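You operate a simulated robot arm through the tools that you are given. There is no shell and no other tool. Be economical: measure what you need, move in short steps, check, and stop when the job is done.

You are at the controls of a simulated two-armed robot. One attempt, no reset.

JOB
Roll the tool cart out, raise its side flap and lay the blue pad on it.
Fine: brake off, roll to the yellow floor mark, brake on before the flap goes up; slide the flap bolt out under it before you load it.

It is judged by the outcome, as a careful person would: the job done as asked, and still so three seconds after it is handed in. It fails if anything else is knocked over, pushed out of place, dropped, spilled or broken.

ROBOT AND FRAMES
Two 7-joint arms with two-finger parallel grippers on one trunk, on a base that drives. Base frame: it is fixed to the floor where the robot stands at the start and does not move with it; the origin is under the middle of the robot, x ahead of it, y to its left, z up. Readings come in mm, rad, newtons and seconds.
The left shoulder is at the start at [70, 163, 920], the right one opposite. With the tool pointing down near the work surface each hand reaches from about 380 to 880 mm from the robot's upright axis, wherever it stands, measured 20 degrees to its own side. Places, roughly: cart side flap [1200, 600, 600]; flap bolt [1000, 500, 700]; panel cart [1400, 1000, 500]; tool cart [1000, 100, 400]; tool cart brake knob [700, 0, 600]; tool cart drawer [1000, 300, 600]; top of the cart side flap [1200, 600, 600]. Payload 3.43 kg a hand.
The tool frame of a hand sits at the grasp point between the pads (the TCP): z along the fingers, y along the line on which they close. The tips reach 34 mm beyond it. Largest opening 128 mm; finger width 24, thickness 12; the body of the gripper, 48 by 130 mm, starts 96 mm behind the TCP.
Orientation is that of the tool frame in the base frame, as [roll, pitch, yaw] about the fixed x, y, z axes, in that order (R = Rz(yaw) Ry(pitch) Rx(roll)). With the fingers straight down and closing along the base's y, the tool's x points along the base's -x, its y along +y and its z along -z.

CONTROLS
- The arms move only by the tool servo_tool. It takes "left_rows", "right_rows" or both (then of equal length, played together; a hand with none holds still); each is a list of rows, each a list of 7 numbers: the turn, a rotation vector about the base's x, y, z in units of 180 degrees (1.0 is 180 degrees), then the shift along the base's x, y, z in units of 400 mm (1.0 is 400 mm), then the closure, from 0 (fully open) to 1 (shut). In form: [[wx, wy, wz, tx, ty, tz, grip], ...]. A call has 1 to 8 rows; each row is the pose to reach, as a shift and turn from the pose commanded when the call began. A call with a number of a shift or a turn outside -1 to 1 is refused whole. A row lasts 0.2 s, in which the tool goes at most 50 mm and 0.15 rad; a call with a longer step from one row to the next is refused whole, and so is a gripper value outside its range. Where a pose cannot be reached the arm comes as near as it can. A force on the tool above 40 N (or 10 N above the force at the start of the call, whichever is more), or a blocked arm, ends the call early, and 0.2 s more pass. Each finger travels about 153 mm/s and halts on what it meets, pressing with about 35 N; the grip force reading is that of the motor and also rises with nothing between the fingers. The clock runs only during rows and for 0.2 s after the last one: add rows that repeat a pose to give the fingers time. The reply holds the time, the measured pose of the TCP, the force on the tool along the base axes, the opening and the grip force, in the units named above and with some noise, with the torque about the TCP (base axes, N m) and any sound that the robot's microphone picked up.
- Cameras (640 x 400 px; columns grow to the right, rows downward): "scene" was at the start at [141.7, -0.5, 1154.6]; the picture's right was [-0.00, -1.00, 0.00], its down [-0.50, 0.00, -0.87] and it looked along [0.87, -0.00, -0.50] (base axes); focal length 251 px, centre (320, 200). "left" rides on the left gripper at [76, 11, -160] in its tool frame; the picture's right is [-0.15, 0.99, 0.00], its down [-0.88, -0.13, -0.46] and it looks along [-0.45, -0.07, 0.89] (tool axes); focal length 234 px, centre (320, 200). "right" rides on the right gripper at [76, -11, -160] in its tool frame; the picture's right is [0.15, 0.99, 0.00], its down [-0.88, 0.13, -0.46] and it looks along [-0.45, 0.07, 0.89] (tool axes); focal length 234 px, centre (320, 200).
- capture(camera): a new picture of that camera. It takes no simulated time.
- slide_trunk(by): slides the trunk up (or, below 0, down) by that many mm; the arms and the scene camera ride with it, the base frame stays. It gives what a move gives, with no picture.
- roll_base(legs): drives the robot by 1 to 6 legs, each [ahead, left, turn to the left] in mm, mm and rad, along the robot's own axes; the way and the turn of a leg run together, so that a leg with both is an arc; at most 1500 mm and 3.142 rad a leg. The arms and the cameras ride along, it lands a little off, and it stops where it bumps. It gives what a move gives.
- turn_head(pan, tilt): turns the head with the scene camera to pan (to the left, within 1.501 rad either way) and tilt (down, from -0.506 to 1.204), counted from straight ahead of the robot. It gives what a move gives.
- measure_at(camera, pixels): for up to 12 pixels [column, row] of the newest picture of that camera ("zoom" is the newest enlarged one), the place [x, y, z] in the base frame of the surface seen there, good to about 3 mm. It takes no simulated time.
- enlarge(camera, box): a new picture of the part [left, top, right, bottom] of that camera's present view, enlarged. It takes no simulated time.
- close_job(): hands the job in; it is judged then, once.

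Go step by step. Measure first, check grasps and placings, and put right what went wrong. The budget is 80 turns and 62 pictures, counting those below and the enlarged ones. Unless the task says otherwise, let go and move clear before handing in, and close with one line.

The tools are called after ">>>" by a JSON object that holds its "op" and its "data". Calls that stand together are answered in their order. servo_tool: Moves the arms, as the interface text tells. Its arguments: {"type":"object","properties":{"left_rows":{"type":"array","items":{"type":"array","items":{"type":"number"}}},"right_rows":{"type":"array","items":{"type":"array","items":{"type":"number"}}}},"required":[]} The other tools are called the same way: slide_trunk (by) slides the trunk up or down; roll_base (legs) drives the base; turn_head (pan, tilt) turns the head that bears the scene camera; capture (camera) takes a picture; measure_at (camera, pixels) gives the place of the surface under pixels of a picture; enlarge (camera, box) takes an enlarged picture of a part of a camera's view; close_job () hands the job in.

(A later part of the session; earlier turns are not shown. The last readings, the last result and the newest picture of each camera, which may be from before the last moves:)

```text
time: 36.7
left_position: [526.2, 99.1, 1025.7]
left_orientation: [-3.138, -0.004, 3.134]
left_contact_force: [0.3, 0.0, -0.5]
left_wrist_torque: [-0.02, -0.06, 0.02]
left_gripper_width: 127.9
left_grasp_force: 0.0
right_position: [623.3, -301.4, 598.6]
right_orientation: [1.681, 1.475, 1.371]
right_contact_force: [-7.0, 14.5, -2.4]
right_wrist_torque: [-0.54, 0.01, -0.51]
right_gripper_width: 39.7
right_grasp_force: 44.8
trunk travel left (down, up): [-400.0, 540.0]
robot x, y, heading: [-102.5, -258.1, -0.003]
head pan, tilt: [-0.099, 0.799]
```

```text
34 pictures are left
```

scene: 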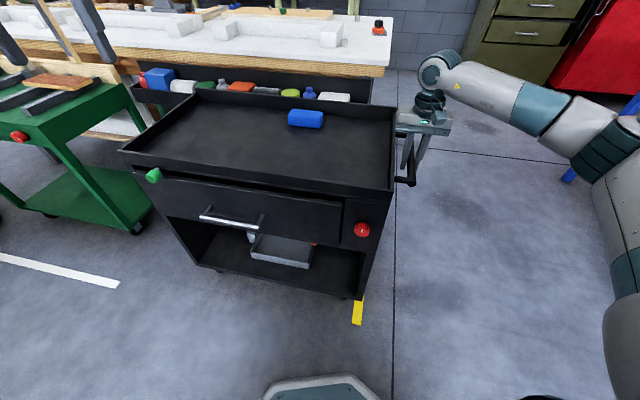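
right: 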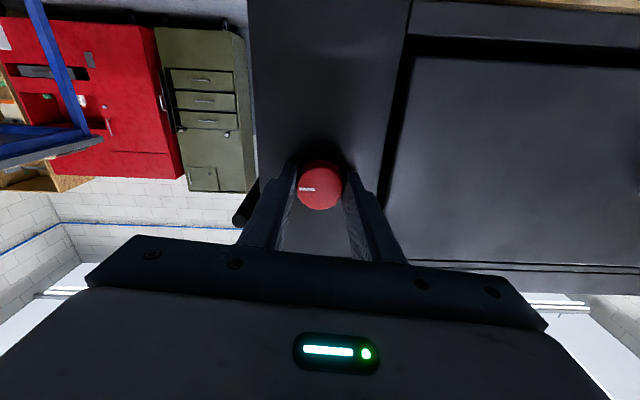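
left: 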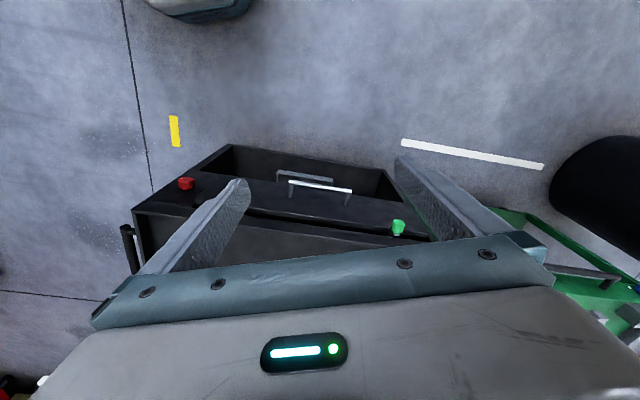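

The index is back to pointing right (image left). I'll release and back off 100 mm, then check.

>>> {"op": "servo_tool", "data": {"right_rows": [[0, 0, 0, 0, 0, 0, 0.4], [0, 0, 0, 0, 0, 0, 0.4], [0, 0, 0, -0.08, 0.026, 0, 0.4], [0, 0, 0, -0.16, 0.052, 0, 0.4], [0, 0, 0, -0.2375, 0.078, 0, 0.4]]}}

>>> {"op": "enlarge", "data": {"camera": "right", "box": [240, 80, 400, 190]}}

>>> {"op": "turn_head", "data": {"pan": 0.35, "tilt": 0.6}}

>>> {"op": "capture", "data": {"camera": "scene"}}

```text
time: 37.9
left_position: [525.9, 98.1, 1023.5]
left_orientation: [-3.139, 0.0, 3.136]
left_contact_force: [-0.2, -0.8, -0.3]
left_wrist_torque: [0.0, 0.04, 0.03]
left_gripper_width: 127.9
left_grasp_force: 0.1
right_position: [529.2, -268.0, 599.9]
right_orientation: [1.71, 1.476, 1.395]
right_contact_force: [-0.2, 0.5, -0.2]
right_wrist_torque: [-0.03, -0.03, 0.02]
right_gripper_width: 76.8
right_grasp_force: 0.1
right hand out of reach, approached as far as the arm can: row 5
trunk travel left (down, up): [-400.0, 540.0]
robot x, y, heading: [-102.1, -261.1, -0.005]
head pan, tilt: [-0.099, 0.799]
```

```text
3.64 times, centred on (320, 135) of right
```

zoom: 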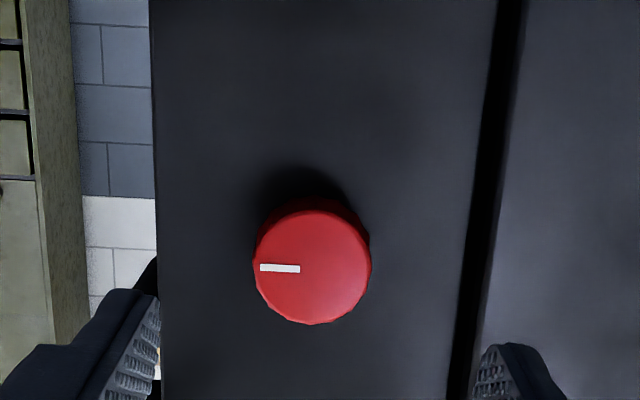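

```text
time: 38.8
left_position: [526.9, 98.6, 1025.0]
left_orientation: [-3.141, 0.0, 3.136]
left_contact_force: [-1.5, -0.1, 0.3]
left_wrist_torque: [-0.04, 0.02, -0.06]
left_gripper_width: 127.7
left_grasp_force: 0.0
right_position: [529.8, -268.4, 599.7]
right_orientation: [1.716, 1.474, 1.407]
right_contact_force: [-0.2, 0.6, 0.3]
right_wrist_torque: [-0.03, -0.04, -0.03]
right_gripper_width: 76.8
right_grasp_force: 0.2
trunk travel left (down, up): [-400.0, 540.0]
robot x, y, heading: [-99.6, -263.3, -0.013]
head pan, tilt: [0.351, 0.6]
```

```text
32 pictures are left
```

scene: 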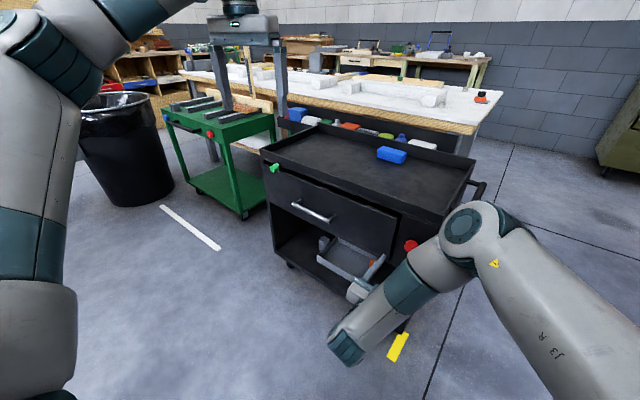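

The brake index is back level, so the brake is on. I'll measure the bin and the surroundings before driving left to see the flap side.

>>> {"op": "measure_at", "data": {"camera": "scene", "pixels": [[130, 205], [165, 150], [262, 158], [275, 168], [243, 214], [270, 120], [190, 232], [262, 175], [275, 240], [320, 122]]}}

>>> {"op": "roll_base", "data": {"legs": [[0, 600, 0]]}}

>>> {"op": "turn_head", "data": {"pan": -0.1, "tilt": 0.6}}

>>> {"op": "capture", "data": {"camera": "scene"}}

```text
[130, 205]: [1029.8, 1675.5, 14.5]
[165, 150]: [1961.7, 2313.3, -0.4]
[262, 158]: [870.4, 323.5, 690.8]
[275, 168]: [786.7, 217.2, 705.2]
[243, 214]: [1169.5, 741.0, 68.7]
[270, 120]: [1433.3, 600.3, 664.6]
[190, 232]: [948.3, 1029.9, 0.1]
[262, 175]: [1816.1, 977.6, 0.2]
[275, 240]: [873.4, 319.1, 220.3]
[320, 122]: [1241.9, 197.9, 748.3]
```

```text
time: 42.2
left_position: [544.5, 688.1, 1023.2]
left_orientation: [-3.139, 0.0, 3.113]
left_contact_force: [0.9, 0.7, -0.8]
left_wrist_torque: [0.0, 0.01, 0.01]
left_gripper_width: 128.0
left_grasp_force: 0.0
right_position: [542.0, 321.4, 599.8]
right_orientation: [1.719, 1.475, 1.386]
right_contact_force: [0.3, 0.4, 0.4]
right_wrist_torque: [0.01, -0.01, -0.04]
right_gripper_width: 76.8
right_grasp_force: 0.1
trunk travel left (down, up): [-400.0, 540.0]
robot x, y, heading: [-92.0, 342.5, -0.032]
head pan, tilt: [0.351, 0.6]
```

```text
time: 43.1
left_position: [544.4, 687.6, 1023.8]
left_orientation: [-3.142, -0.002, 3.113]
left_contact_force: [0.1, -0.4, 0.4]
left_wrist_torque: [-0.01, 0.02, 0.01]
left_gripper_width: 128.0
left_grasp_force: 0.0
right_position: [541.3, 320.2, 599.6]
right_orientation: [1.718, 1.474, 1.386]
right_contact_force: [0.6, 0.5, 0.6]
right_wrist_torque: [0.04, 0.0, -0.02]
right_gripper_width: 76.4
right_grasp_force: 0.0
trunk travel left (down, up): [-400.0, 540.0]
robot x, y, heading: [-85.8, 341.2, -0.03]
head pan, tilt: [-0.099, 0.6]
```

```text
31 pictures are left
```

scene: 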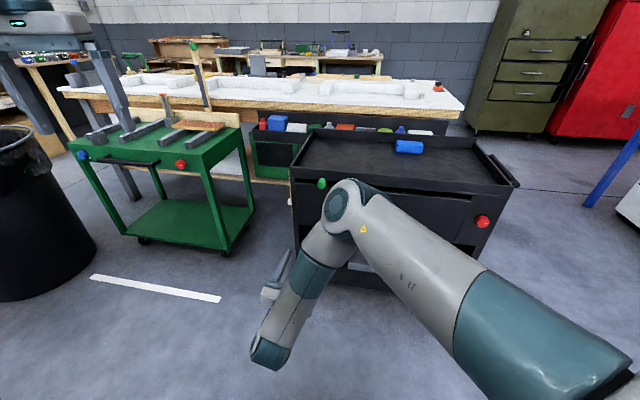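

I need to see the cart's left side, so I'll drive a bit further left and turn to face it.

>>> {"op": "roll_base", "data": {"legs": [[100, 420, -0.5]]}}

>>> {"op": "turn_head", "data": {"pan": 0.0, "tilt": 0.6}}

>>> {"op": "capture", "data": {"camera": "scene"}}

```text
time: 45.7
left_position: [840.2, 715.9, 1023.5]
left_orientation: [-3.14, -0.001, 2.621]
left_contact_force: [0.0, 0.7, 0.3]
left_wrist_torque: [0.0, -0.01, 0.01]
left_gripper_width: 127.8
left_grasp_force: 0.0
right_position: [663.4, 395.0, 599.9]
right_orientation: [1.72, 1.475, 0.892]
right_contact_force: [-0.3, 0.3, 0.0]
right_wrist_torque: [0.01, -0.03, 0.0]
right_gripper_width: 76.7
right_grasp_force: 0.1
trunk travel left (down, up): [-400.0, 540.0]
robot x, y, heading: [121.6, 711.1, -0.522]
head pan, tilt: [-0.099, 0.6]
```

```text
time: 46.4
left_position: [840.9, 716.4, 1024.2]
left_orientation: [3.141, -0.001, 2.619]
left_contact_force: [0.3, 0.2, 0.1]
left_wrist_torque: [-0.03, 0.01, -0.03]
left_gripper_width: 128.1
left_grasp_force: 0.0
right_position: [664.5, 395.3, 599.5]
right_orientation: [1.72, 1.476, 0.895]
right_contact_force: [0.3, -0.3, 0.4]
right_wrist_torque: [-0.01, 0.0, 0.01]
right_gripper_width: 76.7
right_grasp_force: 0.1
trunk travel left (down, up): [-400.0, 540.0]
robot x, y, heading: [120.0, 713.0, -0.521]
head pan, tilt: [0.0, 0.6]
```

```text
30 pictures are left
```

scene: 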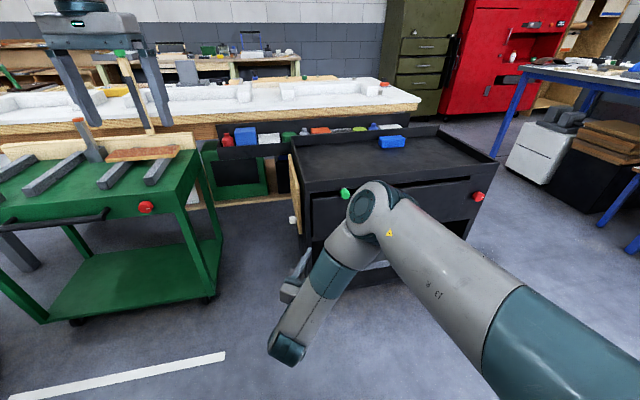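

A wooden flap edge shows at (295,190), with a light knob at (293,222). I'll enlarge there.

>>> {"op": "enlarge", "data": {"camera": "scene", "box": [240, 130, 380, 270]}}

>>> {"op": "measure_at", "data": {"camera": "zoom", "pixels": [[240, 120], [236, 200], [240, 255], [255, 300], [275, 290], [244, 258], [250, 275], [235, 150], [345, 183], [262, 100], [250, 200]]}}

```text
2.86 times, centred on (310, 200) of scene
```

zoom: 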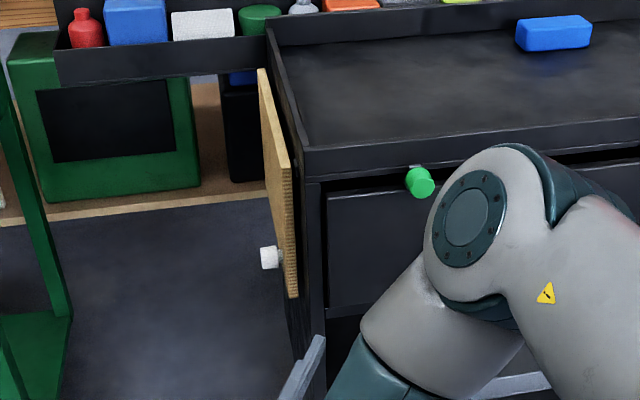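

```text
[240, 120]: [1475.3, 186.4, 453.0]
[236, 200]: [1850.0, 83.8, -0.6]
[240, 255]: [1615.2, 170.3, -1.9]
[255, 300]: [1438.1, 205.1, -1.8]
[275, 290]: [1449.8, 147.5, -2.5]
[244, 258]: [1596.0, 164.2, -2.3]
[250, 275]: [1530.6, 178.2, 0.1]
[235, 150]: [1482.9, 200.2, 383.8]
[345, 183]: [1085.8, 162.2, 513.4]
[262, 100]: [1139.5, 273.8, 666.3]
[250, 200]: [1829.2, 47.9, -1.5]
```

The flap is a hanging wooden panel with a white knob on its outer face (zoom 269,257).

>>> {"op": "measure_at", "data": {"camera": "zoom", "pixels": [[267, 258], [277, 257], [262, 258], [291, 290], [293, 180], [265, 85], [270, 175], [280, 230], [261, 75], [287, 170], [305, 180], [420, 183]]}}

```text
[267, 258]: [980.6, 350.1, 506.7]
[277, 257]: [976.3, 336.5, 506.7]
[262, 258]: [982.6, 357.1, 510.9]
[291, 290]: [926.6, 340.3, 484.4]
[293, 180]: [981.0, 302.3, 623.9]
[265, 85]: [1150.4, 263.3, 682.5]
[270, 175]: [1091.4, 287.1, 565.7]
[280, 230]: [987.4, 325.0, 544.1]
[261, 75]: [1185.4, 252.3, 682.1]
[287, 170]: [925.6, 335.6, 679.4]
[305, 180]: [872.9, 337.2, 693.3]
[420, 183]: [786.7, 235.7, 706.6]
```

The flap hangs from z≈690 down to 480, with its front end at (926,338); its knob is at (982,352,508), on the outer face. I'll first retract both hands (right back to fingers-down) so that I can drive close facing this side.

>>> {"op": "servo_tool", "data": {"right_rows": [[0.0338, 0.0304, 0, 0, 0, 0.075, 0.4], [0.0676, 0.0608, 0, 0, 0, 0.15, 0.4], [0.1014, 0.0912, 0, 0, 0, 0.225, 0.4], [0.1352, 0.1216, 0, 0, 0, 0.3, 0.4], [0.169, 0.152, 0, 0, 0, 0.375, 0.4], [0.2028, 0.1824, 0, 0, 0, 0.45, 0.4], [0.2366, 0.2128, 0, 0, 0, 0.525, 0.4], [0.2704, 0.2432, 0, 0, 0, 0.6, 0.4]], "left_rows": [[0, 0, 0, -0.05, -0.011, 0, 0.3], [0, 0, 0, -0.1, -0.022, 0, 0.3], [0, 0, 0, -0.15, -0.033, 0, 0.3], [0, 0, 0, -0.2, -0.044, 0, 0.3], [0, 0, 0, -0.25, -0.055, 0, 0.3], [0, 0, 0, -0.3, -0.066, 0, 0.3], [0, 0, 0, -0.35, -0.077, 0, 0.3], [0, 0, 0, -0.4, -0.088, 0, 0.3]]}}

>>> {"op": "servo_tool", "data": {"right_rows": [[0.0338, 0.0304, 0, -0.05, -0.01, 0.05, 0.4], [0.0676, 0.0608, 0, -0.12, -0.02, 0.1, 0.4], [0.1014, 0.0912, 0, -0.2, -0.035, 0.1, 0.4], [0.1014, 0.0912, 0, -0.3, -0.05, 0.1, 0.4], [0.1014, 0.0912, 0, -0.4, -0.07, 0.1, 0.4], [0.1014, 0.0912, 0, -0.5, -0.09, 0.1, 0.4]]}}

>>> {"op": "measure_at", "data": {"camera": "scene", "pixels": [[182, 208], [200, 155], [0, 215], [212, 298], [120, 50], [128, 100], [90, 125], [60, 218]]}}

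```text
time: 48.2
left_position: [680.9, 682.1, 1024.0]
left_orientation: [3.141, -0.001, 2.621]
left_contact_force: [0.5, -0.1, 0.1]
left_wrist_torque: [0.0, -0.04, -0.03]
left_gripper_width: 89.6
left_grasp_force: 0.1
right_position: [663.5, 393.9, 841.9]
right_orientation: [3.087, 0.408, 2.202]
right_contact_force: [0.0, 0.6, 0.5]
right_wrist_torque: [0.03, -0.01, 0.01]
right_gripper_width: 77.0
right_grasp_force: 0.1
trunk travel left (down, up): [-400.0, 540.0]
robot x, y, heading: [121.3, 712.8, -0.518]
head pan, tilt: [0.0, 0.6]
```

```text
time: 49.6
left_position: [679.3, 682.0, 1025.3]
left_orientation: [-3.142, -0.002, 2.621]
left_contact_force: [-0.7, -0.1, -0.1]
left_wrist_torque: [0.01, 0.02, 0.0]
left_gripper_width: 89.8
left_grasp_force: 0.0
right_position: [463.7, 355.0, 881.1]
right_orientation: [3.13, -0.015, 2.207]
right_contact_force: [0.5, 0.5, -0.5]
right_wrist_torque: [-0.01, -0.03, 0.0]
right_gripper_width: 76.8
right_grasp_force: 0.0
trunk travel left (down, up): [-400.0, 540.0]
robot x, y, heading: [118.2, 713.4, -0.52]
head pan, tilt: [0.0, 0.6]
```

```text
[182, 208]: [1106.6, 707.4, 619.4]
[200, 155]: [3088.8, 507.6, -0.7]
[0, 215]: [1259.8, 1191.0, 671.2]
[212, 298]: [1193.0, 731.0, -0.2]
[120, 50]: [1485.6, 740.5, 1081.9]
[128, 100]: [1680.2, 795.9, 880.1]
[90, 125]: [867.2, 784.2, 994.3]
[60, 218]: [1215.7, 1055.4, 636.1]
```

Clear. I'll drive to about (525,831), then turn to heading -1.0, facing the flap side.

>>> {"op": "roll_base", "data": {"legs": [[295, 305, 0], [0, 0, -0.48]]}}

>>> {"op": "turn_head", "data": {"pan": 0.15, "tilt": 0.75}}

>>> {"op": "capture", "data": {"camera": "scene"}}

```text
time: 53.5
left_position: [991.4, 536.7, 1023.7]
left_orientation: [-3.141, -0.002, 2.129]
left_contact_force: [-0.3, -0.3, -0.1]
left_wrist_torque: [0.04, -0.02, 0.02]
left_gripper_width: 89.6
left_grasp_force: 0.1
right_position: [645.2, 350.7, 880.1]
right_orientation: [3.13, -0.015, 1.719]
right_contact_force: [0.1, -1.0, 0.9]
right_wrist_torque: [0.03, -0.01, 0.0]
right_gripper_width: 76.9
right_grasp_force: 0.0
trunk travel left (down, up): [-400.0, 540.0]
robot x, y, heading: [510.0, 829.8, -1.019]
head pan, tilt: [0.0, 0.6]
```

```text
time: 54.2
left_position: [991.6, 536.3, 1023.9]
left_orientation: [3.142, -0.001, 2.128]
left_contact_force: [0.1, -0.1, -0.1]
left_wrist_torque: [-0.02, 0.01, 0.01]
left_gripper_width: 89.9
left_grasp_force: 0.0
right_position: [646.7, 349.8, 879.8]
right_orientation: [3.131, -0.015, 1.718]
right_contact_force: [0.2, 0.4, 1.2]
right_wrist_torque: [0.01, 0.01, -0.03]
right_gripper_width: 76.9
right_grasp_force: 0.1
trunk travel left (down, up): [-400.0, 540.0]
robot x, y, heading: [509.4, 827.2, -1.015]
head pan, tilt: [0.15, 0.75]
```

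```text
28 pictures are left
```

scene: 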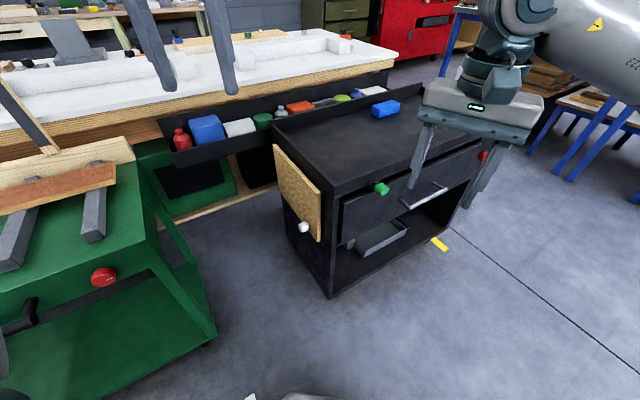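

Now the flap is clearly visible with its knob at (304,228). I'll enlarge and measure.

>>> {"op": "enlarge", "data": {"camera": "scene", "box": [250, 120, 410, 260]}}

>>> {"op": "measure_at", "data": {"camera": "scene", "pixels": [[304, 228], [300, 228], [307, 228], [276, 152], [277, 188], [317, 190], [317, 238], [295, 180], [382, 188], [376, 189], [336, 190], [282, 205]]}}

```text
2.86 times, centred on (330, 190) of scene
```

zoom: 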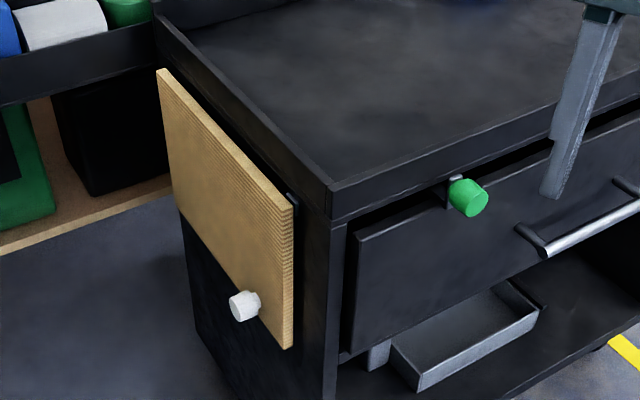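

```text
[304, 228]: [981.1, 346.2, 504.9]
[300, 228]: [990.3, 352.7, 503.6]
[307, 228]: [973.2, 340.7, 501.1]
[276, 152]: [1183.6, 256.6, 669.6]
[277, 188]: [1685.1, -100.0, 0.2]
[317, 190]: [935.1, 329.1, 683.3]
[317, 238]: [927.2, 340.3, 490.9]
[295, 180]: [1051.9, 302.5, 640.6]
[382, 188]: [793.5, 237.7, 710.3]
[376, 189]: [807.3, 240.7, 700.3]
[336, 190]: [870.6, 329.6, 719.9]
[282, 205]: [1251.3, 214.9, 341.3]
```

The knob is at about (984,343,503). I'll orient the left hand with closing along the cart's depth and the fingers tilted 30° inward, descending to z≈750 above and outside it.

>>> {"op": "servo_tool", "data": {"left_rows": [[-0.0244, -0.0029, -0.0388, 0.003, -0.024, -0.098, 0.5], [-0.0488, -0.0059, -0.0777, 0.006, -0.048, -0.196, 0.5], [-0.0732, -0.0088, -0.1165, 0.009, -0.072, -0.294, 0.5], [-0.0976, -0.0118, -0.1553, 0.012, -0.096, -0.392, 0.5], [-0.122, -0.0147, -0.1941, 0.015, -0.12, -0.49, 0.5], [-0.1464, -0.0177, -0.233, 0.018, -0.144, -0.588, 0.5], [-0.1708, -0.0206, -0.2718, 0.02, -0.165, -0.675, 0.5], [-0.1708, -0.0206, -0.2718, 0.02, -0.165, -0.675, 0.5]]}}

>>> {"op": "capture", "data": {"camera": "left"}}

>>> {"op": "capture", "data": {"camera": "scene"}}

```text
time: 56.0
left_position: [1002.7, 466.4, 755.5]
left_orientation: [3.141, 0.523, 1.254]
left_contact_force: [0.1, 0.9, -0.3]
left_wrist_torque: [0.01, -0.02, 0.03]
left_gripper_width: 64.0
left_grasp_force: 0.1
right_position: [646.0, 350.9, 880.0]
right_orientation: [3.129, -0.015, 1.716]
right_contact_force: [-0.4, 0.1, 1.0]
right_wrist_torque: [0.0, -0.01, 0.01]
right_gripper_width: 76.7
right_grasp_force: 0.0
trunk travel left (down, up): [-400.0, 540.0]
robot x, y, heading: [511.6, 825.0, -1.015]
head pan, tilt: [0.15, 0.75]
```

```text
26 pictures are left
```

left: 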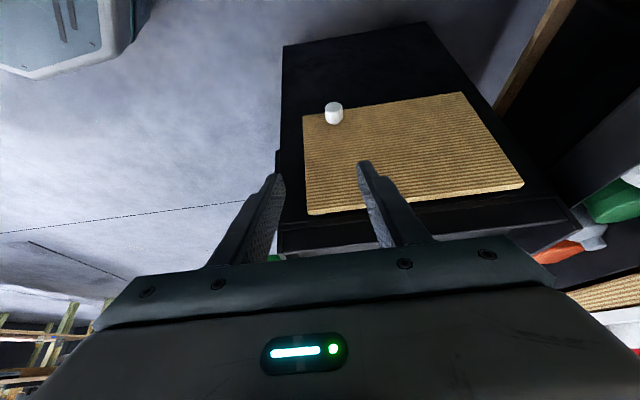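

```text
25 pictures are left
```

scene: 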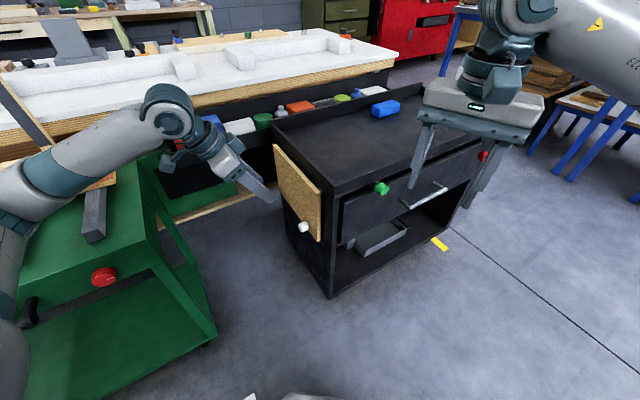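

The flap and knob (334,112) are clear in the left view. I'll measure these and check the forearm's clearance above the green cart.

>>> {"op": "measure_at", "data": {"camera": "left", "pixels": [[334, 105], [326, 113], [342, 113], [334, 122], [304, 116], [463, 92], [522, 187], [308, 214], [410, 150]]}}

>>> {"op": "measure_at", "data": {"camera": "scene", "pixels": [[100, 150], [55, 195], [30, 230], [10, 300], [130, 130], [95, 180], [160, 205], [125, 165], [185, 150]]}}

```text
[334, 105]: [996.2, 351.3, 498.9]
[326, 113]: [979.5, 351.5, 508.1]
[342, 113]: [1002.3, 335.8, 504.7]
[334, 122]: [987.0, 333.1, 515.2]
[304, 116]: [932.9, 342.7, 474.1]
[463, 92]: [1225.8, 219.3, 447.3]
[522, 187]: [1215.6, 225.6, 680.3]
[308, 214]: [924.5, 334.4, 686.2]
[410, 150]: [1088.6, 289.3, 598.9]
```

```text
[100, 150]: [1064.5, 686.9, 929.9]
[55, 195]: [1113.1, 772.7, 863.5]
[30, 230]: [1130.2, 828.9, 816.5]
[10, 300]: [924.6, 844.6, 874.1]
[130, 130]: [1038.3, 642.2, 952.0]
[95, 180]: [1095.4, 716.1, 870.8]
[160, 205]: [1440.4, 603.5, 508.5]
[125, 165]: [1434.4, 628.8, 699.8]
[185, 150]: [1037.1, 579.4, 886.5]
```

The elbow hangs over the green cart at z≈820, so descending now would risk it. I'll raise the trunk 300 mm first so that the elbow stays high.

>>> {"op": "slide_trunk", "data": {"by": 300}}

>>> {"op": "servo_tool", "data": {"left_rows": [[0, 0, 0, 0, -0.005, -0.1, 0.5], [0, 0, 0, 0, -0.01, -0.2, 0.5], [0, 0, 0, 0, -0.015, -0.3, 0.5], [0, 0, 0, 0, -0.02, -0.4, 0.5], [0, 0, 0, 0, -0.025, -0.5, 0.5], [0, 0, 0, 0, -0.03, -0.6, 0.5], [0, 0, 0, 0, -0.035, -0.7, 0.5], [0, 0, 0, 0, -0.035, -0.75, 0.5]]}}

>>> {"op": "turn_head", "data": {"pan": 0.25, "tilt": 0.85}}

>>> {"op": "capture", "data": {"camera": "scene"}}

```text
time: 59.0
left_position: [1002.8, 467.7, 1056.3]
left_orientation: [-3.141, 0.523, 1.254]
left_contact_force: [0.5, -0.5, -0.4]
left_wrist_torque: [-0.05, -0.04, 0.02]
left_gripper_width: 64.2
left_grasp_force: 0.1
right_position: [645.7, 350.5, 1180.6]
right_orientation: [3.129, -0.017, 1.717]
right_contact_force: [0.1, -0.2, 0.4]
right_wrist_torque: [0.0, 0.02, 0.04]
right_gripper_width: 76.6
right_grasp_force: 0.0
trunk travel left (down, up): [-700.0, 240.0]
robot x, y, heading: [511.3, 829.3, -1.015]
head pan, tilt: [0.15, 0.75]
```

```text
time: 60.8
left_position: [1002.6, 453.7, 756.6]
left_orientation: [-3.141, 0.521, 1.256]
left_contact_force: [-0.3, -0.2, 0.1]
left_wrist_torque: [0.0, -0.01, -0.01]
left_gripper_width: 63.9
left_grasp_force: 0.2
right_position: [646.4, 349.8, 1180.6]
right_orientation: [3.129, -0.015, 1.718]
right_contact_force: [0.2, -0.2, 0.0]
right_wrist_torque: [-0.01, 0.02, 0.04]
right_gripper_width: 76.9
right_grasp_force: 0.1
trunk travel left (down, up): [-700.0, 240.0]
robot x, y, heading: [508.1, 826.9, -1.011]
head pan, tilt: [0.15, 0.75]
```

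```text
time: 61.5
left_position: [1002.0, 454.5, 757.1]
left_orientation: [-3.14, 0.521, 1.255]
left_contact_force: [0.3, 0.3, 0.2]
left_wrist_torque: [-0.01, 0.01, 0.01]
left_gripper_width: 64.1
left_grasp_force: 0.0
right_position: [646.1, 350.2, 1180.9]
right_orientation: [3.13, -0.016, 1.719]
right_contact_force: [0.2, 0.4, -0.5]
right_wrist_torque: [-0.01, 0.03, -0.05]
right_gripper_width: 76.6
right_grasp_force: 0.1
trunk travel left (down, up): [-700.0, 240.0]
robot x, y, heading: [507.7, 826.9, -1.017]
head pan, tilt: [0.25, 0.85]
```

```text
24 pictures are left
```

scene: 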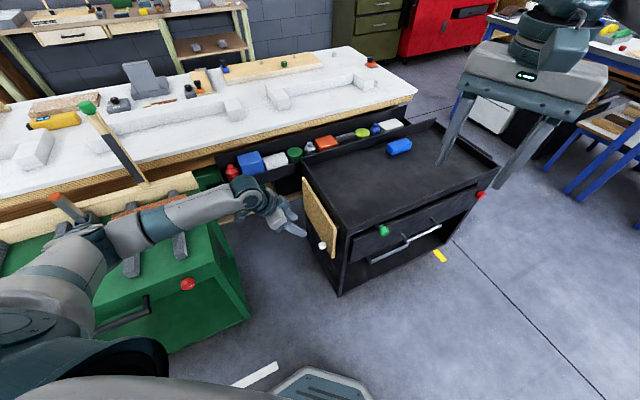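

>>> {"op": "measure_at", "data": {"camera": "scene", "pixels": [[90, 245], [125, 240], [160, 225], [200, 210], [245, 195], [60, 270], [65, 205], [150, 255], [130, 268], [60, 235]]}}

```text
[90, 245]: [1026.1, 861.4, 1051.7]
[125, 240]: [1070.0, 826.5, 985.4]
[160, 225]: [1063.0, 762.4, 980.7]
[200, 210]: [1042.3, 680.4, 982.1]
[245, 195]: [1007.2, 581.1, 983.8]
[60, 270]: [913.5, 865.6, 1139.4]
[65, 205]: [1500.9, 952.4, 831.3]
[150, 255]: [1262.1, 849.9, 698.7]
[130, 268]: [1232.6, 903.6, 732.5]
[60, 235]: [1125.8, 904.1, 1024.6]
```

The forearm is now at z≈980, but it will come down by about 230 mm. I'll raise the trunk another 150 mm for margin and then descend to the pre-grasp.

>>> {"op": "slide_trunk", "data": {"by": 150}}

>>> {"op": "servo_tool", "data": {"left_rows": [[0, 0, 0, 0.002, -0.017, -0.095, 0.5], [0, 0, 0, 0.004, -0.034, -0.19, 0.5], [0, 0, 0, 0.006, -0.051, -0.285, 0.5], [0, 0, 0, 0.008, -0.068, -0.38, 0.5], [0, 0, 0, 0.01, -0.085, -0.475, 0.5], [0, 0, 0, 0.012, -0.102, -0.57, 0.5], [0, 0, 0, 0.014, -0.119, -0.665, 0.5], [0, 0, 0, 0.016, -0.133, -0.735, 0.5]]}}

>>> {"op": "capture", "data": {"camera": "scene"}}

>>> {"op": "capture", "data": {"camera": "left"}}

```text
time: 63.2
left_position: [1002.1, 454.0, 906.9]
left_orientation: [-3.139, 0.522, 1.252]
left_contact_force: [-0.3, -0.7, -0.2]
left_wrist_torque: [-0.03, -0.03, 0.01]
left_gripper_width: 64.2
left_grasp_force: 0.0
right_position: [646.4, 350.4, 1330.3]
right_orientation: [3.127, -0.017, 1.715]
right_contact_force: [-0.3, 0.0, -0.1]
right_wrist_torque: [0.01, -0.01, 0.0]
right_gripper_width: 77.1
right_grasp_force: 0.0
trunk travel left (down, up): [-850.0, 90.0]
robot x, y, heading: [508.9, 833.1, -1.015]
head pan, tilt: [0.25, 0.85]
```

```text
time: 65.0
left_position: [1007.1, 402.2, 613.6]
left_orientation: [-3.14, 0.522, 1.254]
left_contact_force: [0.3, 0.4, 0.1]
left_wrist_torque: [0.05, -0.02, -0.01]
left_gripper_width: 63.9
left_grasp_force: 0.1
right_position: [645.0, 349.6, 1329.8]
right_orientation: [3.13, -0.015, 1.718]
right_contact_force: [-0.9, -0.7, 0.3]
right_wrist_torque: [0.0, 0.03, 0.01]
right_gripper_width: 76.7
right_grasp_force: 0.0
trunk travel left (down, up): [-850.0, 90.0]
robot x, y, heading: [507.8, 831.0, -1.014]
head pan, tilt: [0.25, 0.85]
```

```text
23 pictures are left
```

scene: 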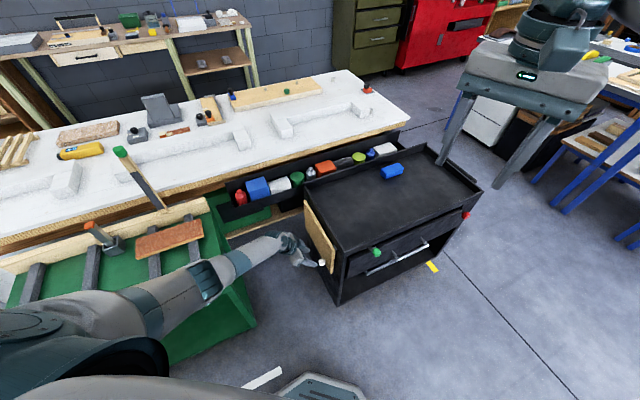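

```text
22 pictures are left
```

left: 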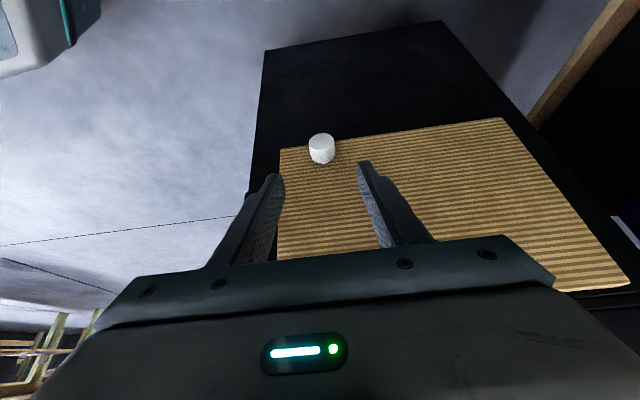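

>>> {"op": "measure_at", "data": {"camera": "scene", "pixels": [[150, 300], [200, 275], [240, 260], [270, 248], [110, 310]]}}

>>> {"op": "measure_at", "data": {"camera": "left", "pixels": [[322, 140], [311, 150], [333, 150], [322, 158], [340, 180], [300, 160]]}}

```text
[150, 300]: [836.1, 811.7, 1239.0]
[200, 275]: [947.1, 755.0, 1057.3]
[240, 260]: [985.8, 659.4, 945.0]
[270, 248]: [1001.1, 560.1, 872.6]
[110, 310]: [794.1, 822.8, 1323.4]
```

```text
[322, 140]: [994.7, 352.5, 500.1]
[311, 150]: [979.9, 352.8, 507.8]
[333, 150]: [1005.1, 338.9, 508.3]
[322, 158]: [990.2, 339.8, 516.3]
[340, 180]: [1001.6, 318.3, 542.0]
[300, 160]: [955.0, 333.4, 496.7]
```

The arm is well clear, and the knob centre is at t≈835, z≈506. I'll move in along the tool axis and close on it.

>>> {"op": "servo_tool", "data": {"left_rows": [[0, 0, 0, -0.011, -0.042, -0.072, 0.5], [0, 0, 0, -0.022, -0.084, -0.144, 0.5], [0, 0, 0, -0.032, -0.125, -0.2165, 0.5], [0, 0, 0, -0.032, -0.125, -0.2165, 0.8], [0, 0, 0, -0.032, -0.125, -0.2165, 0.95], [0, 0, 0, -0.032, -0.125, -0.2165, 0.95]]}}

>>> {"op": "capture", "data": {"camera": "left"}}

```text
time: 66.4
left_position: [995.6, 383.3, 575.5]
left_orientation: [-3.14, 0.521, 1.256]
left_contact_force: [0.0, 0.7, -0.8]
left_wrist_torque: [-0.01, -0.04, 0.02]
left_gripper_width: 6.4
left_grasp_force: 0.1
left hand out of reach, approached as far as the arm can: row 2, 3, 4, 5, 6
right_position: [646.2, 351.7, 1331.0]
right_orientation: [3.129, -0.016, 1.718]
right_contact_force: [-1.0, 0.6, 0.2]
right_wrist_torque: [-0.01, 0.02, 0.01]
right_gripper_width: 77.0
right_grasp_force: 0.1
trunk travel left (down, up): [-850.0, 90.0]
robot x, y, heading: [508.0, 828.4, -1.012]
head pan, tilt: [0.25, 0.85]
```

```text
21 pictures are left
```

left: 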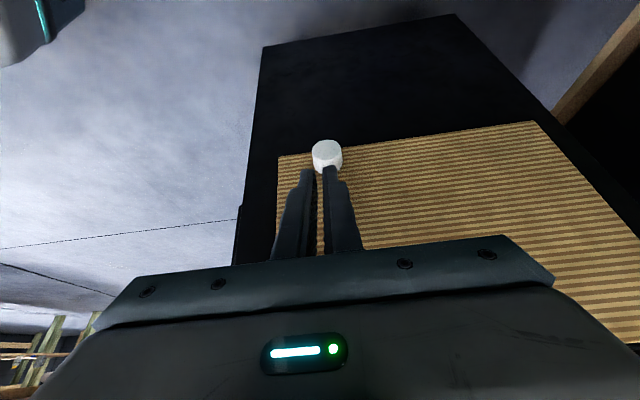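

The trunk is now too high for that reach. I'll reopen, back off, lower the trunk 120 mm and come in again.

>>> {"op": "servo_tool", "data": {"left_rows": [[0, 0, 0, 0.01, 0.04, 0.08, 0.5], [0, 0, 0, 0.02, 0.07, 0.16, 0.5], [0, 0, 0, 0.03, 0.1, 0.25, 0.5], [0, 0, 0, 0.03, 0.1, 0.32, 0.5]]}}

>>> {"op": "slide_trunk", "data": {"by": -120}}

```text
time: 67.4
left_position: [1009.1, 423.0, 704.4]
left_orientation: [-3.14, 0.52, 1.256]
left_contact_force: [0.0, 0.5, -0.9]
left_wrist_torque: [-0.02, 0.0, 0.03]
left_gripper_width: 64.0
left_grasp_force: 0.1
right_position: [646.4, 350.6, 1330.9]
right_orientation: [3.132, -0.014, 1.716]
right_contact_force: [0.3, -0.1, -0.4]
right_wrist_torque: [0.0, 0.0, 0.0]
right_gripper_width: 76.8
right_grasp_force: 0.1
trunk travel left (down, up): [-850.0, 90.0]
robot x, y, heading: [511.6, 830.0, -1.013]
head pan, tilt: [0.25, 0.85]
```

```text
time: 68.9
left_position: [1009.2, 422.5, 584.5]
left_orientation: [-3.141, 0.521, 1.256]
left_contact_force: [0.9, 1.0, -0.3]
left_wrist_torque: [-0.03, 0.0, -0.02]
left_gripper_width: 63.8
left_grasp_force: 0.1
right_position: [646.4, 351.6, 1209.7]
right_orientation: [3.129, -0.016, 1.715]
right_contact_force: [-0.8, 0.2, -0.7]
right_wrist_torque: [0.02, -0.02, 0.03]
right_gripper_width: 77.0
right_grasp_force: 0.1
trunk travel left (down, up): [-730.0, 210.0]
robot x, y, heading: [510.7, 827.2, -1.015]
head pan, tilt: [0.25, 0.85]
```

>>> {"op": "servo_tool", "data": {"left_rows": [[0, 0, 0, -0.012, -0.07, -0.04, 0.5], [0, 0, 0, -0.025, -0.13, -0.09, 0.5], [0, 0, 0, -0.037, -0.176, -0.144, 0.5], [0, 0, 0, -0.037, -0.176, -0.144, 0.5]]}}

>>> {"op": "capture", "data": {"camera": "left"}}

```text
time: 69.9
left_position: [994.4, 351.4, 525.2]
left_orientation: [3.139, 0.521, 1.256]
left_contact_force: [0.2, -0.2, 0.4]
left_wrist_torque: [-0.01, 0.01, -0.02]
left_gripper_width: 64.1
left_grasp_force: 0.0
right_position: [645.6, 351.3, 1210.4]
right_orientation: [3.129, -0.016, 1.718]
right_contact_force: [-0.4, 0.7, -0.3]
right_wrist_torque: [-0.01, 0.03, 0.01]
right_gripper_width: 76.5
right_grasp_force: 0.0
trunk travel left (down, up): [-730.0, 210.0]
robot x, y, heading: [510.9, 827.2, -1.014]
head pan, tilt: [0.25, 0.85]
```

```text
20 pictures are left
```

left: 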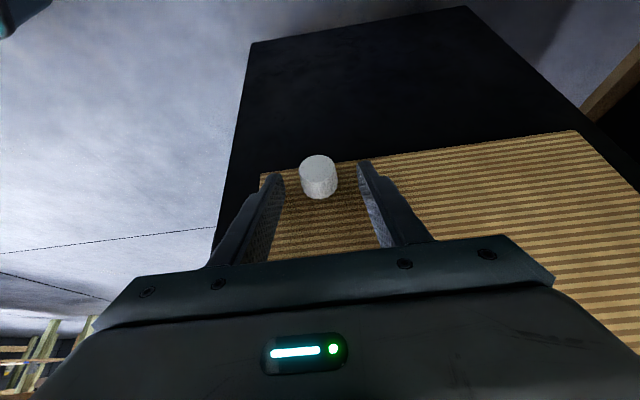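

The knob is between the fingers. Closing.

>>> {"op": "servo_tool", "data": {"left_rows": [[0, 0, 0, 0, 0, 0, 0.8], [0, 0, 0, 0, 0, 0, 0.95], [0, 0, 0, 0, 0, 0, 0.95]]}}

>>> {"op": "enlarge", "data": {"camera": "left", "box": [240, 120, 400, 240]}}

```text
time: 70.7
left_position: [993.5, 352.5, 526.2]
left_orientation: [-3.141, 0.522, 1.252]
left_contact_force: [-4.1, 2.9, 1.4]
left_wrist_torque: [0.03, 0.07, -1.15]
left_gripper_width: 31.1
left_grasp_force: 44.8
right_position: [645.8, 351.1, 1210.0]
right_orientation: [3.131, -0.016, 1.716]
right_contact_force: [-0.5, -0.1, -0.2]
right_wrist_torque: [0.01, -0.01, -0.01]
right_gripper_width: 77.0
right_grasp_force: 0.1
trunk travel left (down, up): [-730.0, 210.0]
robot x, y, heading: [507.0, 828.6, -1.013]
head pan, tilt: [0.25, 0.85]
```

```text
3.33 times, centred on (320, 180) of left
```

zoom: 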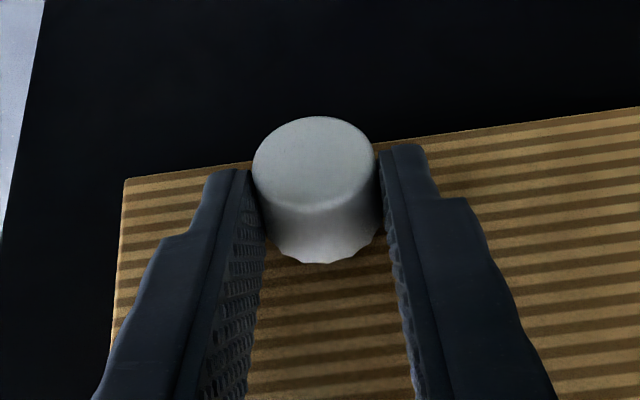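

The knob is held firmly (31 mm wide). I'll start swinging the flap up about its hinge (s≈600, z≈688), in 10° steps at first, watching forces.

>>> {"op": "servo_tool", "data": {"left_rows": [[0.0088, -0.0029, 0, 0.0117, 0.0355, 0.0095, 0.95], [0.0176, -0.0058, 0, 0.0233, 0.071, 0.0223, 0.95], [0.0264, -0.0087, 0, 0.0345, 0.105, 0.038, 0.95], [0.0352, -0.0116, 0, 0.0451, 0.1373, 0.0578, 0.95]]}}

>>> {"op": "enlarge", "data": {"camera": "left", "box": [200, 100, 520, 300]}}

```text
time: 71.7
left_position: [1011.9, 405.4, 548.4]
left_orientation: [3.14, 0.409, 1.255]
left_contact_force: [-0.3, -10.5, -1.7]
left_wrist_torque: [1.01, -0.37, -0.43]
left_gripper_width: 31.5
left_grasp_force: 45.9
right_position: [645.4, 349.1, 1210.6]
right_orientation: [3.131, -0.016, 1.714]
right_contact_force: [0.1, 0.6, -0.3]
right_wrist_torque: [-0.01, 0.01, -0.01]
right_gripper_width: 76.8
right_grasp_force: 0.1
trunk travel left (down, up): [-730.0, 210.0]
robot x, y, heading: [508.0, 829.4, -1.012]
head pan, tilt: [0.25, 0.85]
```

```text
2.00 times, centred on (360, 200) of left
```

zoom: 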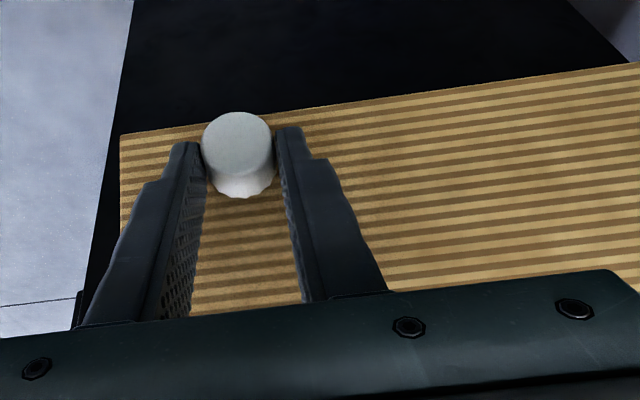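

The flap follows with about 10 N. Continuing to about 70°.

>>> {"op": "servo_tool", "data": {"left_rows": [[0.0176, -0.0058, 0, 0.0196, 0.0596, 0.0478, 0.95], [0.0352, -0.0116, 0, 0.0363, 0.1107, 0.1058, 0.95], [0.0528, -0.0174, 0, 0.0497, 0.1513, 0.1725, 0.95], [0.0704, -0.0232, 0, 0.0593, 0.1805, 0.246, 0.95], [0.088, -0.029, 0, 0.0647, 0.1969, 0.3245, 0.95]]}}

>>> {"op": "capture", "data": {"camera": "scene"}}

```text
time: 72.9
left_position: [1038.1, 486.3, 677.7]
left_orientation: [-3.139, 0.11, 1.255]
left_contact_force: [-1.7, 9.0, -8.1]
left_wrist_torque: [0.76, -0.66, -0.04]
left_gripper_width: 31.6
left_grasp_force: 44.5
right_position: [647.4, 350.6, 1210.4]
right_orientation: [3.133, -0.015, 1.718]
right_contact_force: [0.0, 0.1, 0.8]
right_wrist_torque: [0.0, 0.0, 0.02]
right_gripper_width: 77.0
right_grasp_force: 0.0
trunk travel left (down, up): [-730.0, 210.0]
robot x, y, heading: [506.5, 828.7, -1.01]
head pan, tilt: [0.25, 0.85]
```

```text
17 pictures are left
```

scene: 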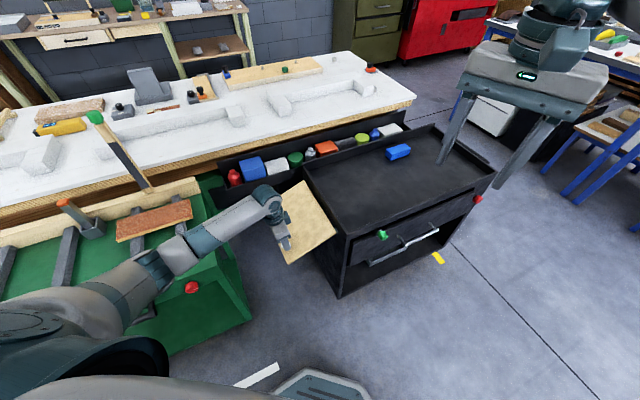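

Nearly up. Finishing to about 90°.

>>> {"op": "servo_tool", "data": {"left_rows": [[0.0176, -0.0058, 0, 0.0012, 0.0036, 0.0805, 0.95], [0.0352, -0.0116, 0, -0.0021, -0.0064, 0.1608, 0.95]]}}

>>> {"op": "enlarge", "data": {"camera": "scene", "box": [240, 150, 440, 300]}}

>>> {"op": "measure_at", "data": {"camera": "zoom", "pixels": [[130, 90], [200, 160], [250, 130], [150, 260], [290, 190], [180, 120], [455, 230], [330, 200], [265, 220]]}}

```text
time: 73.5
left_position: [1037.5, 483.6, 745.1]
left_orientation: [3.14, -0.004, 1.255]
left_contact_force: [0.3, 9.3, -5.4]
left_wrist_torque: [1.3, -0.45, -0.11]
left_gripper_width: 31.7
left_grasp_force: 45.3
right_position: [646.8, 350.4, 1210.6]
right_orientation: [3.13, -0.015, 1.718]
right_contact_force: [-0.4, 0.1, 0.0]
right_wrist_torque: [-0.02, 0.0, 0.0]
right_gripper_width: 76.7
right_grasp_force: 0.0
trunk travel left (down, up): [-730.0, 210.0]
robot x, y, heading: [508.5, 827.2, -1.011]
head pan, tilt: [0.25, 0.85]
```

```text
2.67 times, centred on (340, 225) of scene
```

zoom: 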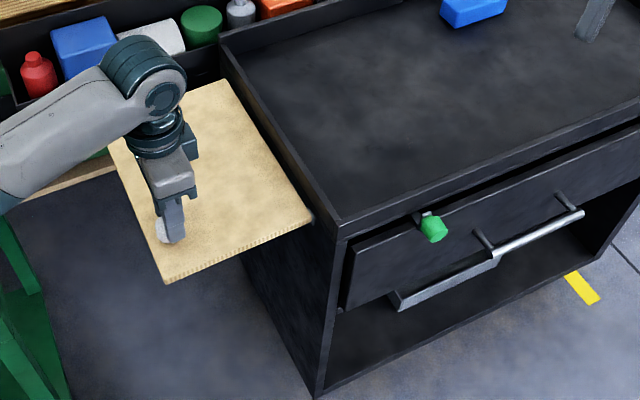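

```text
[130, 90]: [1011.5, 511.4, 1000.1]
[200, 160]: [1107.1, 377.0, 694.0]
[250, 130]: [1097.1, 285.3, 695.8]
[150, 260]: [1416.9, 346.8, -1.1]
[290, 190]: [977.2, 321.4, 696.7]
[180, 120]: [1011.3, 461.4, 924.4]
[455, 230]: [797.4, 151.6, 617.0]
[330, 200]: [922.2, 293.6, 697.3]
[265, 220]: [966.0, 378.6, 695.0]
```

The flap is level (top z≈695) and held by the left hand. Now I'll bring the right hand, turned to close along the slot, above the green bolt knob.

>>> {"op": "servo_tool", "data": {"right_rows": [[0, 0, 0.044, 0.02, -0.02, -0.1, 0.5], [0, 0, 0.088, 0.05, -0.04, -0.2, 0.5], [0, 0, 0.132, 0.08, -0.06, -0.3, 0.5], [0, 0, 0.176, 0.12, -0.09, -0.4, 0.5], [0, 0, 0.22, 0.16, -0.13, -0.5, 0.5], [0, 0, 0.264, 0.2, -0.17, -0.6, 0.5], [0, 0, 0.308, 0.24, -0.21, -0.7, 0.5], [0, 0, 0.352, 0.28, -0.25, -0.8, 0.5]]}}

>>> {"op": "servo_tool", "data": {"right_rows": [[0, 0, 0, 0.06, -0.04, -0.05, 0.5], [0, 0, 0, 0.09, -0.055, -0.12, 0.5], [0, 0, 0, 0.09, -0.055, -0.16, 0.5]]}}

>>> {"op": "capture", "data": {"camera": "right"}}

```text
time: 75.3
left_position: [1037.0, 482.1, 744.7]
left_orientation: [-3.14, 0.0, 1.256]
left_contact_force: [7.9, 5.3, 3.0]
left_wrist_torque: [-0.23, 0.66, -0.08]
left_gripper_width: 31.4
left_grasp_force: 44.8
right_position: [760.7, 250.0, 892.7]
right_orientation: [3.132, -0.017, 2.822]
right_contact_force: [-0.7, 0.2, 0.2]
right_wrist_torque: [-0.04, 0.0, 0.0]
right_gripper_width: 64.0
right_grasp_force: 0.1
trunk travel left (down, up): [-730.0, 210.0]
robot x, y, heading: [514.2, 828.2, -1.018]
head pan, tilt: [0.25, 0.85]
```

```text
time: 76.1
left_position: [1037.0, 483.5, 743.9]
left_orientation: [3.141, -0.002, 1.256]
left_contact_force: [8.0, 4.4, 3.8]
left_wrist_torque: [-0.5, 0.19, -0.01]
left_gripper_width: 31.1
left_grasp_force: 45.3
right_position: [796.5, 230.1, 826.6]
right_orientation: [3.129, -0.015, 2.823]
right_contact_force: [-0.2, 0.1, -1.1]
right_wrist_torque: [0.01, -0.02, -0.03]
right_gripper_width: 64.0
right_grasp_force: 0.1
trunk travel left (down, up): [-730.0, 210.0]
robot x, y, heading: [511.8, 829.4, -1.015]
head pan, tilt: [0.25, 0.85]
```

```text
15 pictures are left
```

right: 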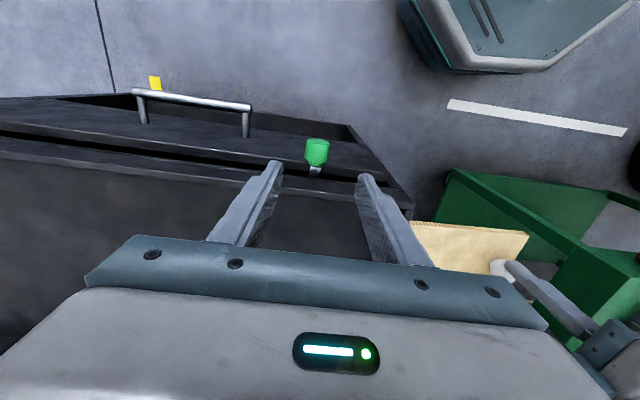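

>>> {"op": "enlarge", "data": {"camera": "right", "box": [250, 110, 410, 210]}}

>>> {"op": "measure_at", "data": {"camera": "zoom", "pixels": [[225, 160], [315, 160], [268, 125], [268, 170], [265, 205], [262, 235], [360, 240], [420, 225], [420, 260], [480, 245], [340, 215], [300, 260]]}}

```text
4.00 times, centred on (330, 160) of right
```

zoom: 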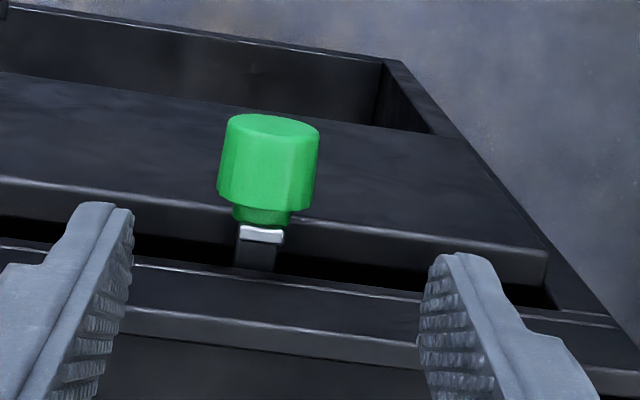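

```text
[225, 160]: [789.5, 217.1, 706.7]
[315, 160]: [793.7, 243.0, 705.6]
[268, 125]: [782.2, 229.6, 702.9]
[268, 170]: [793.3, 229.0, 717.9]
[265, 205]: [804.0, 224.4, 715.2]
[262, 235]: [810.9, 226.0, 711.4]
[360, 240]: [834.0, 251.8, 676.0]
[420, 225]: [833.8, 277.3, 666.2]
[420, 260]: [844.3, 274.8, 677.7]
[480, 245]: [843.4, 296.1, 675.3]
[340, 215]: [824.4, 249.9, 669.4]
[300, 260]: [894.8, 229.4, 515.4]
```

The knob is centred at (793,229,704), 28 mm wide, with the slot running left to the corner. I'll descend, grip it, and slide 20 mm towards the flap as a test.

>>> {"op": "servo_tool", "data": {"right_rows": [[0, 0, 0, -0.008, -0.0015, -0.1, 0.5], [0, 0, 0, -0.008, -0.0015, -0.2, 0.5], [0, 0, 0, -0.008, -0.0015, -0.2865, 0.5], [0, 0, 0, -0.008, -0.0015, -0.2865, 0.8], [0, 0, 0, -0.008, -0.0015, -0.2865, 0.95], [0, 0, 0, -0.008, -0.0015, -0.2865, 0.95]]}}

>>> {"op": "servo_tool", "data": {"right_rows": [[0, 0, 0, 0.0078, 0.0238, 0, 0.95], [0, 0, 0, 0.0156, 0.0475, 0, 0.95], [0, 0, 0, 0.0156, 0.0475, 0, 0.95]]}}

>>> {"op": "capture", "data": {"camera": "right"}}

```text
time: 77.5
left_position: [1036.7, 482.6, 744.5]
left_orientation: [3.14, -0.001, 1.257]
left_contact_force: [8.7, -1.3, 0.1]
left_wrist_torque: [-0.34, -0.07, -0.05]
left_gripper_width: 31.4
left_grasp_force: 45.2
right_position: [792.7, 227.7, 711.6]
right_orientation: [3.13, -0.017, 2.824]
right_contact_force: [-1.9, 9.3, -3.1]
right_wrist_torque: [-0.12, -0.35, -0.1]
right_gripper_width: 28.8
right_grasp_force: 45.0
trunk travel left (down, up): [-730.0, 210.0]
robot x, y, heading: [510.5, 828.0, -1.01]
head pan, tilt: [0.25, 0.85]
```

```text
time: 78.3
left_position: [1037.0, 481.3, 743.2]
left_orientation: [-3.139, -0.001, 1.256]
left_contact_force: [3.4, 9.0, 7.3]
left_wrist_torque: [-1.03, 0.07, -0.04]
left_gripper_width: 31.3
left_grasp_force: 45.2
right_position: [799.6, 247.8, 711.1]
right_orientation: [3.13, -0.016, 2.825]
right_contact_force: [5.4, -3.0, -17.2]
right_wrist_torque: [-0.15, -0.34, 0.43]
right_gripper_width: 28.7
right_grasp_force: 44.7
trunk travel left (down, up): [-730.0, 210.0]
robot x, y, heading: [511.8, 828.6, -1.009]
head pan, tilt: [0.25, 0.85]
```

```text
13 pictures are left
```

right: 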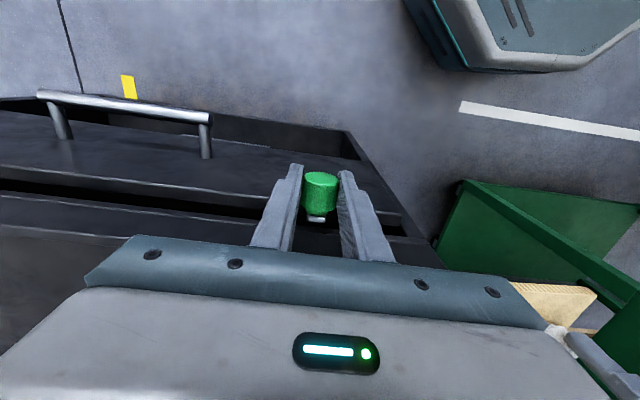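

The bolt slides. I'll continue outwards until it meets its stop.

>>> {"op": "servo_tool", "data": {"right_rows": [[0, 0, 0, 0.0117, 0.0356, 0, 0.95], [0, 0, 0, 0.0234, 0.0713, 0, 0.95], [0, 0, 0, 0.0351, 0.1069, 0, 0.95], [0, 0, 0, 0.0468, 0.1425, 0, 0.95], [0, 0, 0, 0.0546, 0.1663, 0, 0.95], [0, 0, 0, 0.0624, 0.19, 0, 0.95]]}}

>>> {"op": "capture", "data": {"camera": "right"}}

```text
time: 79.2
left_position: [1037.2, 481.2, 743.8]
left_orientation: [-3.141, -0.007, 1.252]
left_contact_force: [-1.8, -5.4, 0.2]
left_wrist_torque: [0.97, -0.68, 0.16]
left_gripper_width: 31.4
left_grasp_force: 45.3
right_position: [810.9, 285.4, 713.1]
right_orientation: [3.14, -0.015, 2.817]
right_contact_force: [3.0, -3.9, -9.8]
right_wrist_torque: [0.08, -0.31, 0.66]
right_gripper_width: 29.4
right_grasp_force: 44.6
trunk travel left (down, up): [-730.0, 210.0]
robot x, y, heading: [509.5, 829.9, -1.016]
head pan, tilt: [0.25, 0.85]
stopped in row 4 (right hand): the force on the tool passed its limit at 42 N (the readings are from after the stop); the commanded pose is now the measured one
```

```text
12 pictures are left
```

right: 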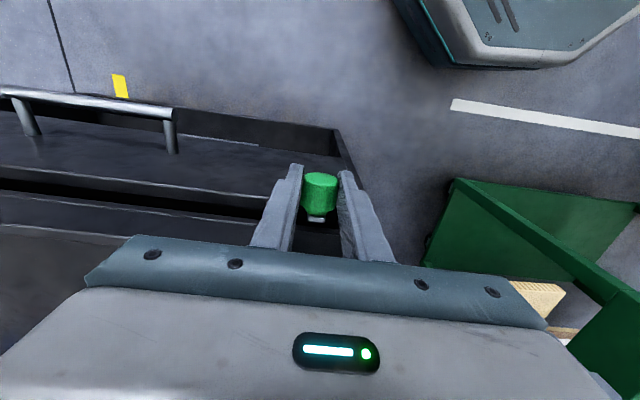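

The slide stopped after about 60 mm with 42 N. It's either the end stop or the flap edge; I'll look closely.

>>> {"op": "enlarge", "data": {"camera": "scene", "box": [270, 180, 410, 280]}}

```text
4.00 times, centred on (340, 230) of scene
```

zoom: 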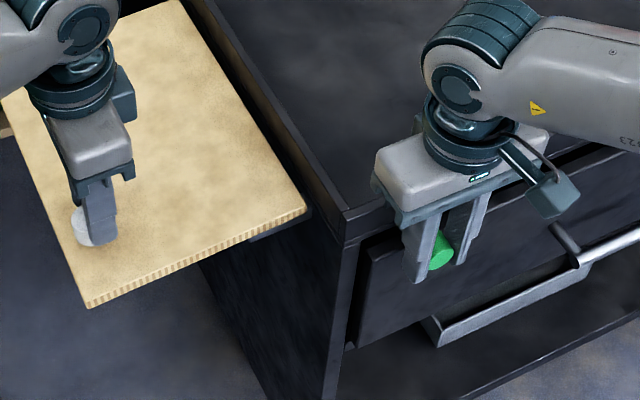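

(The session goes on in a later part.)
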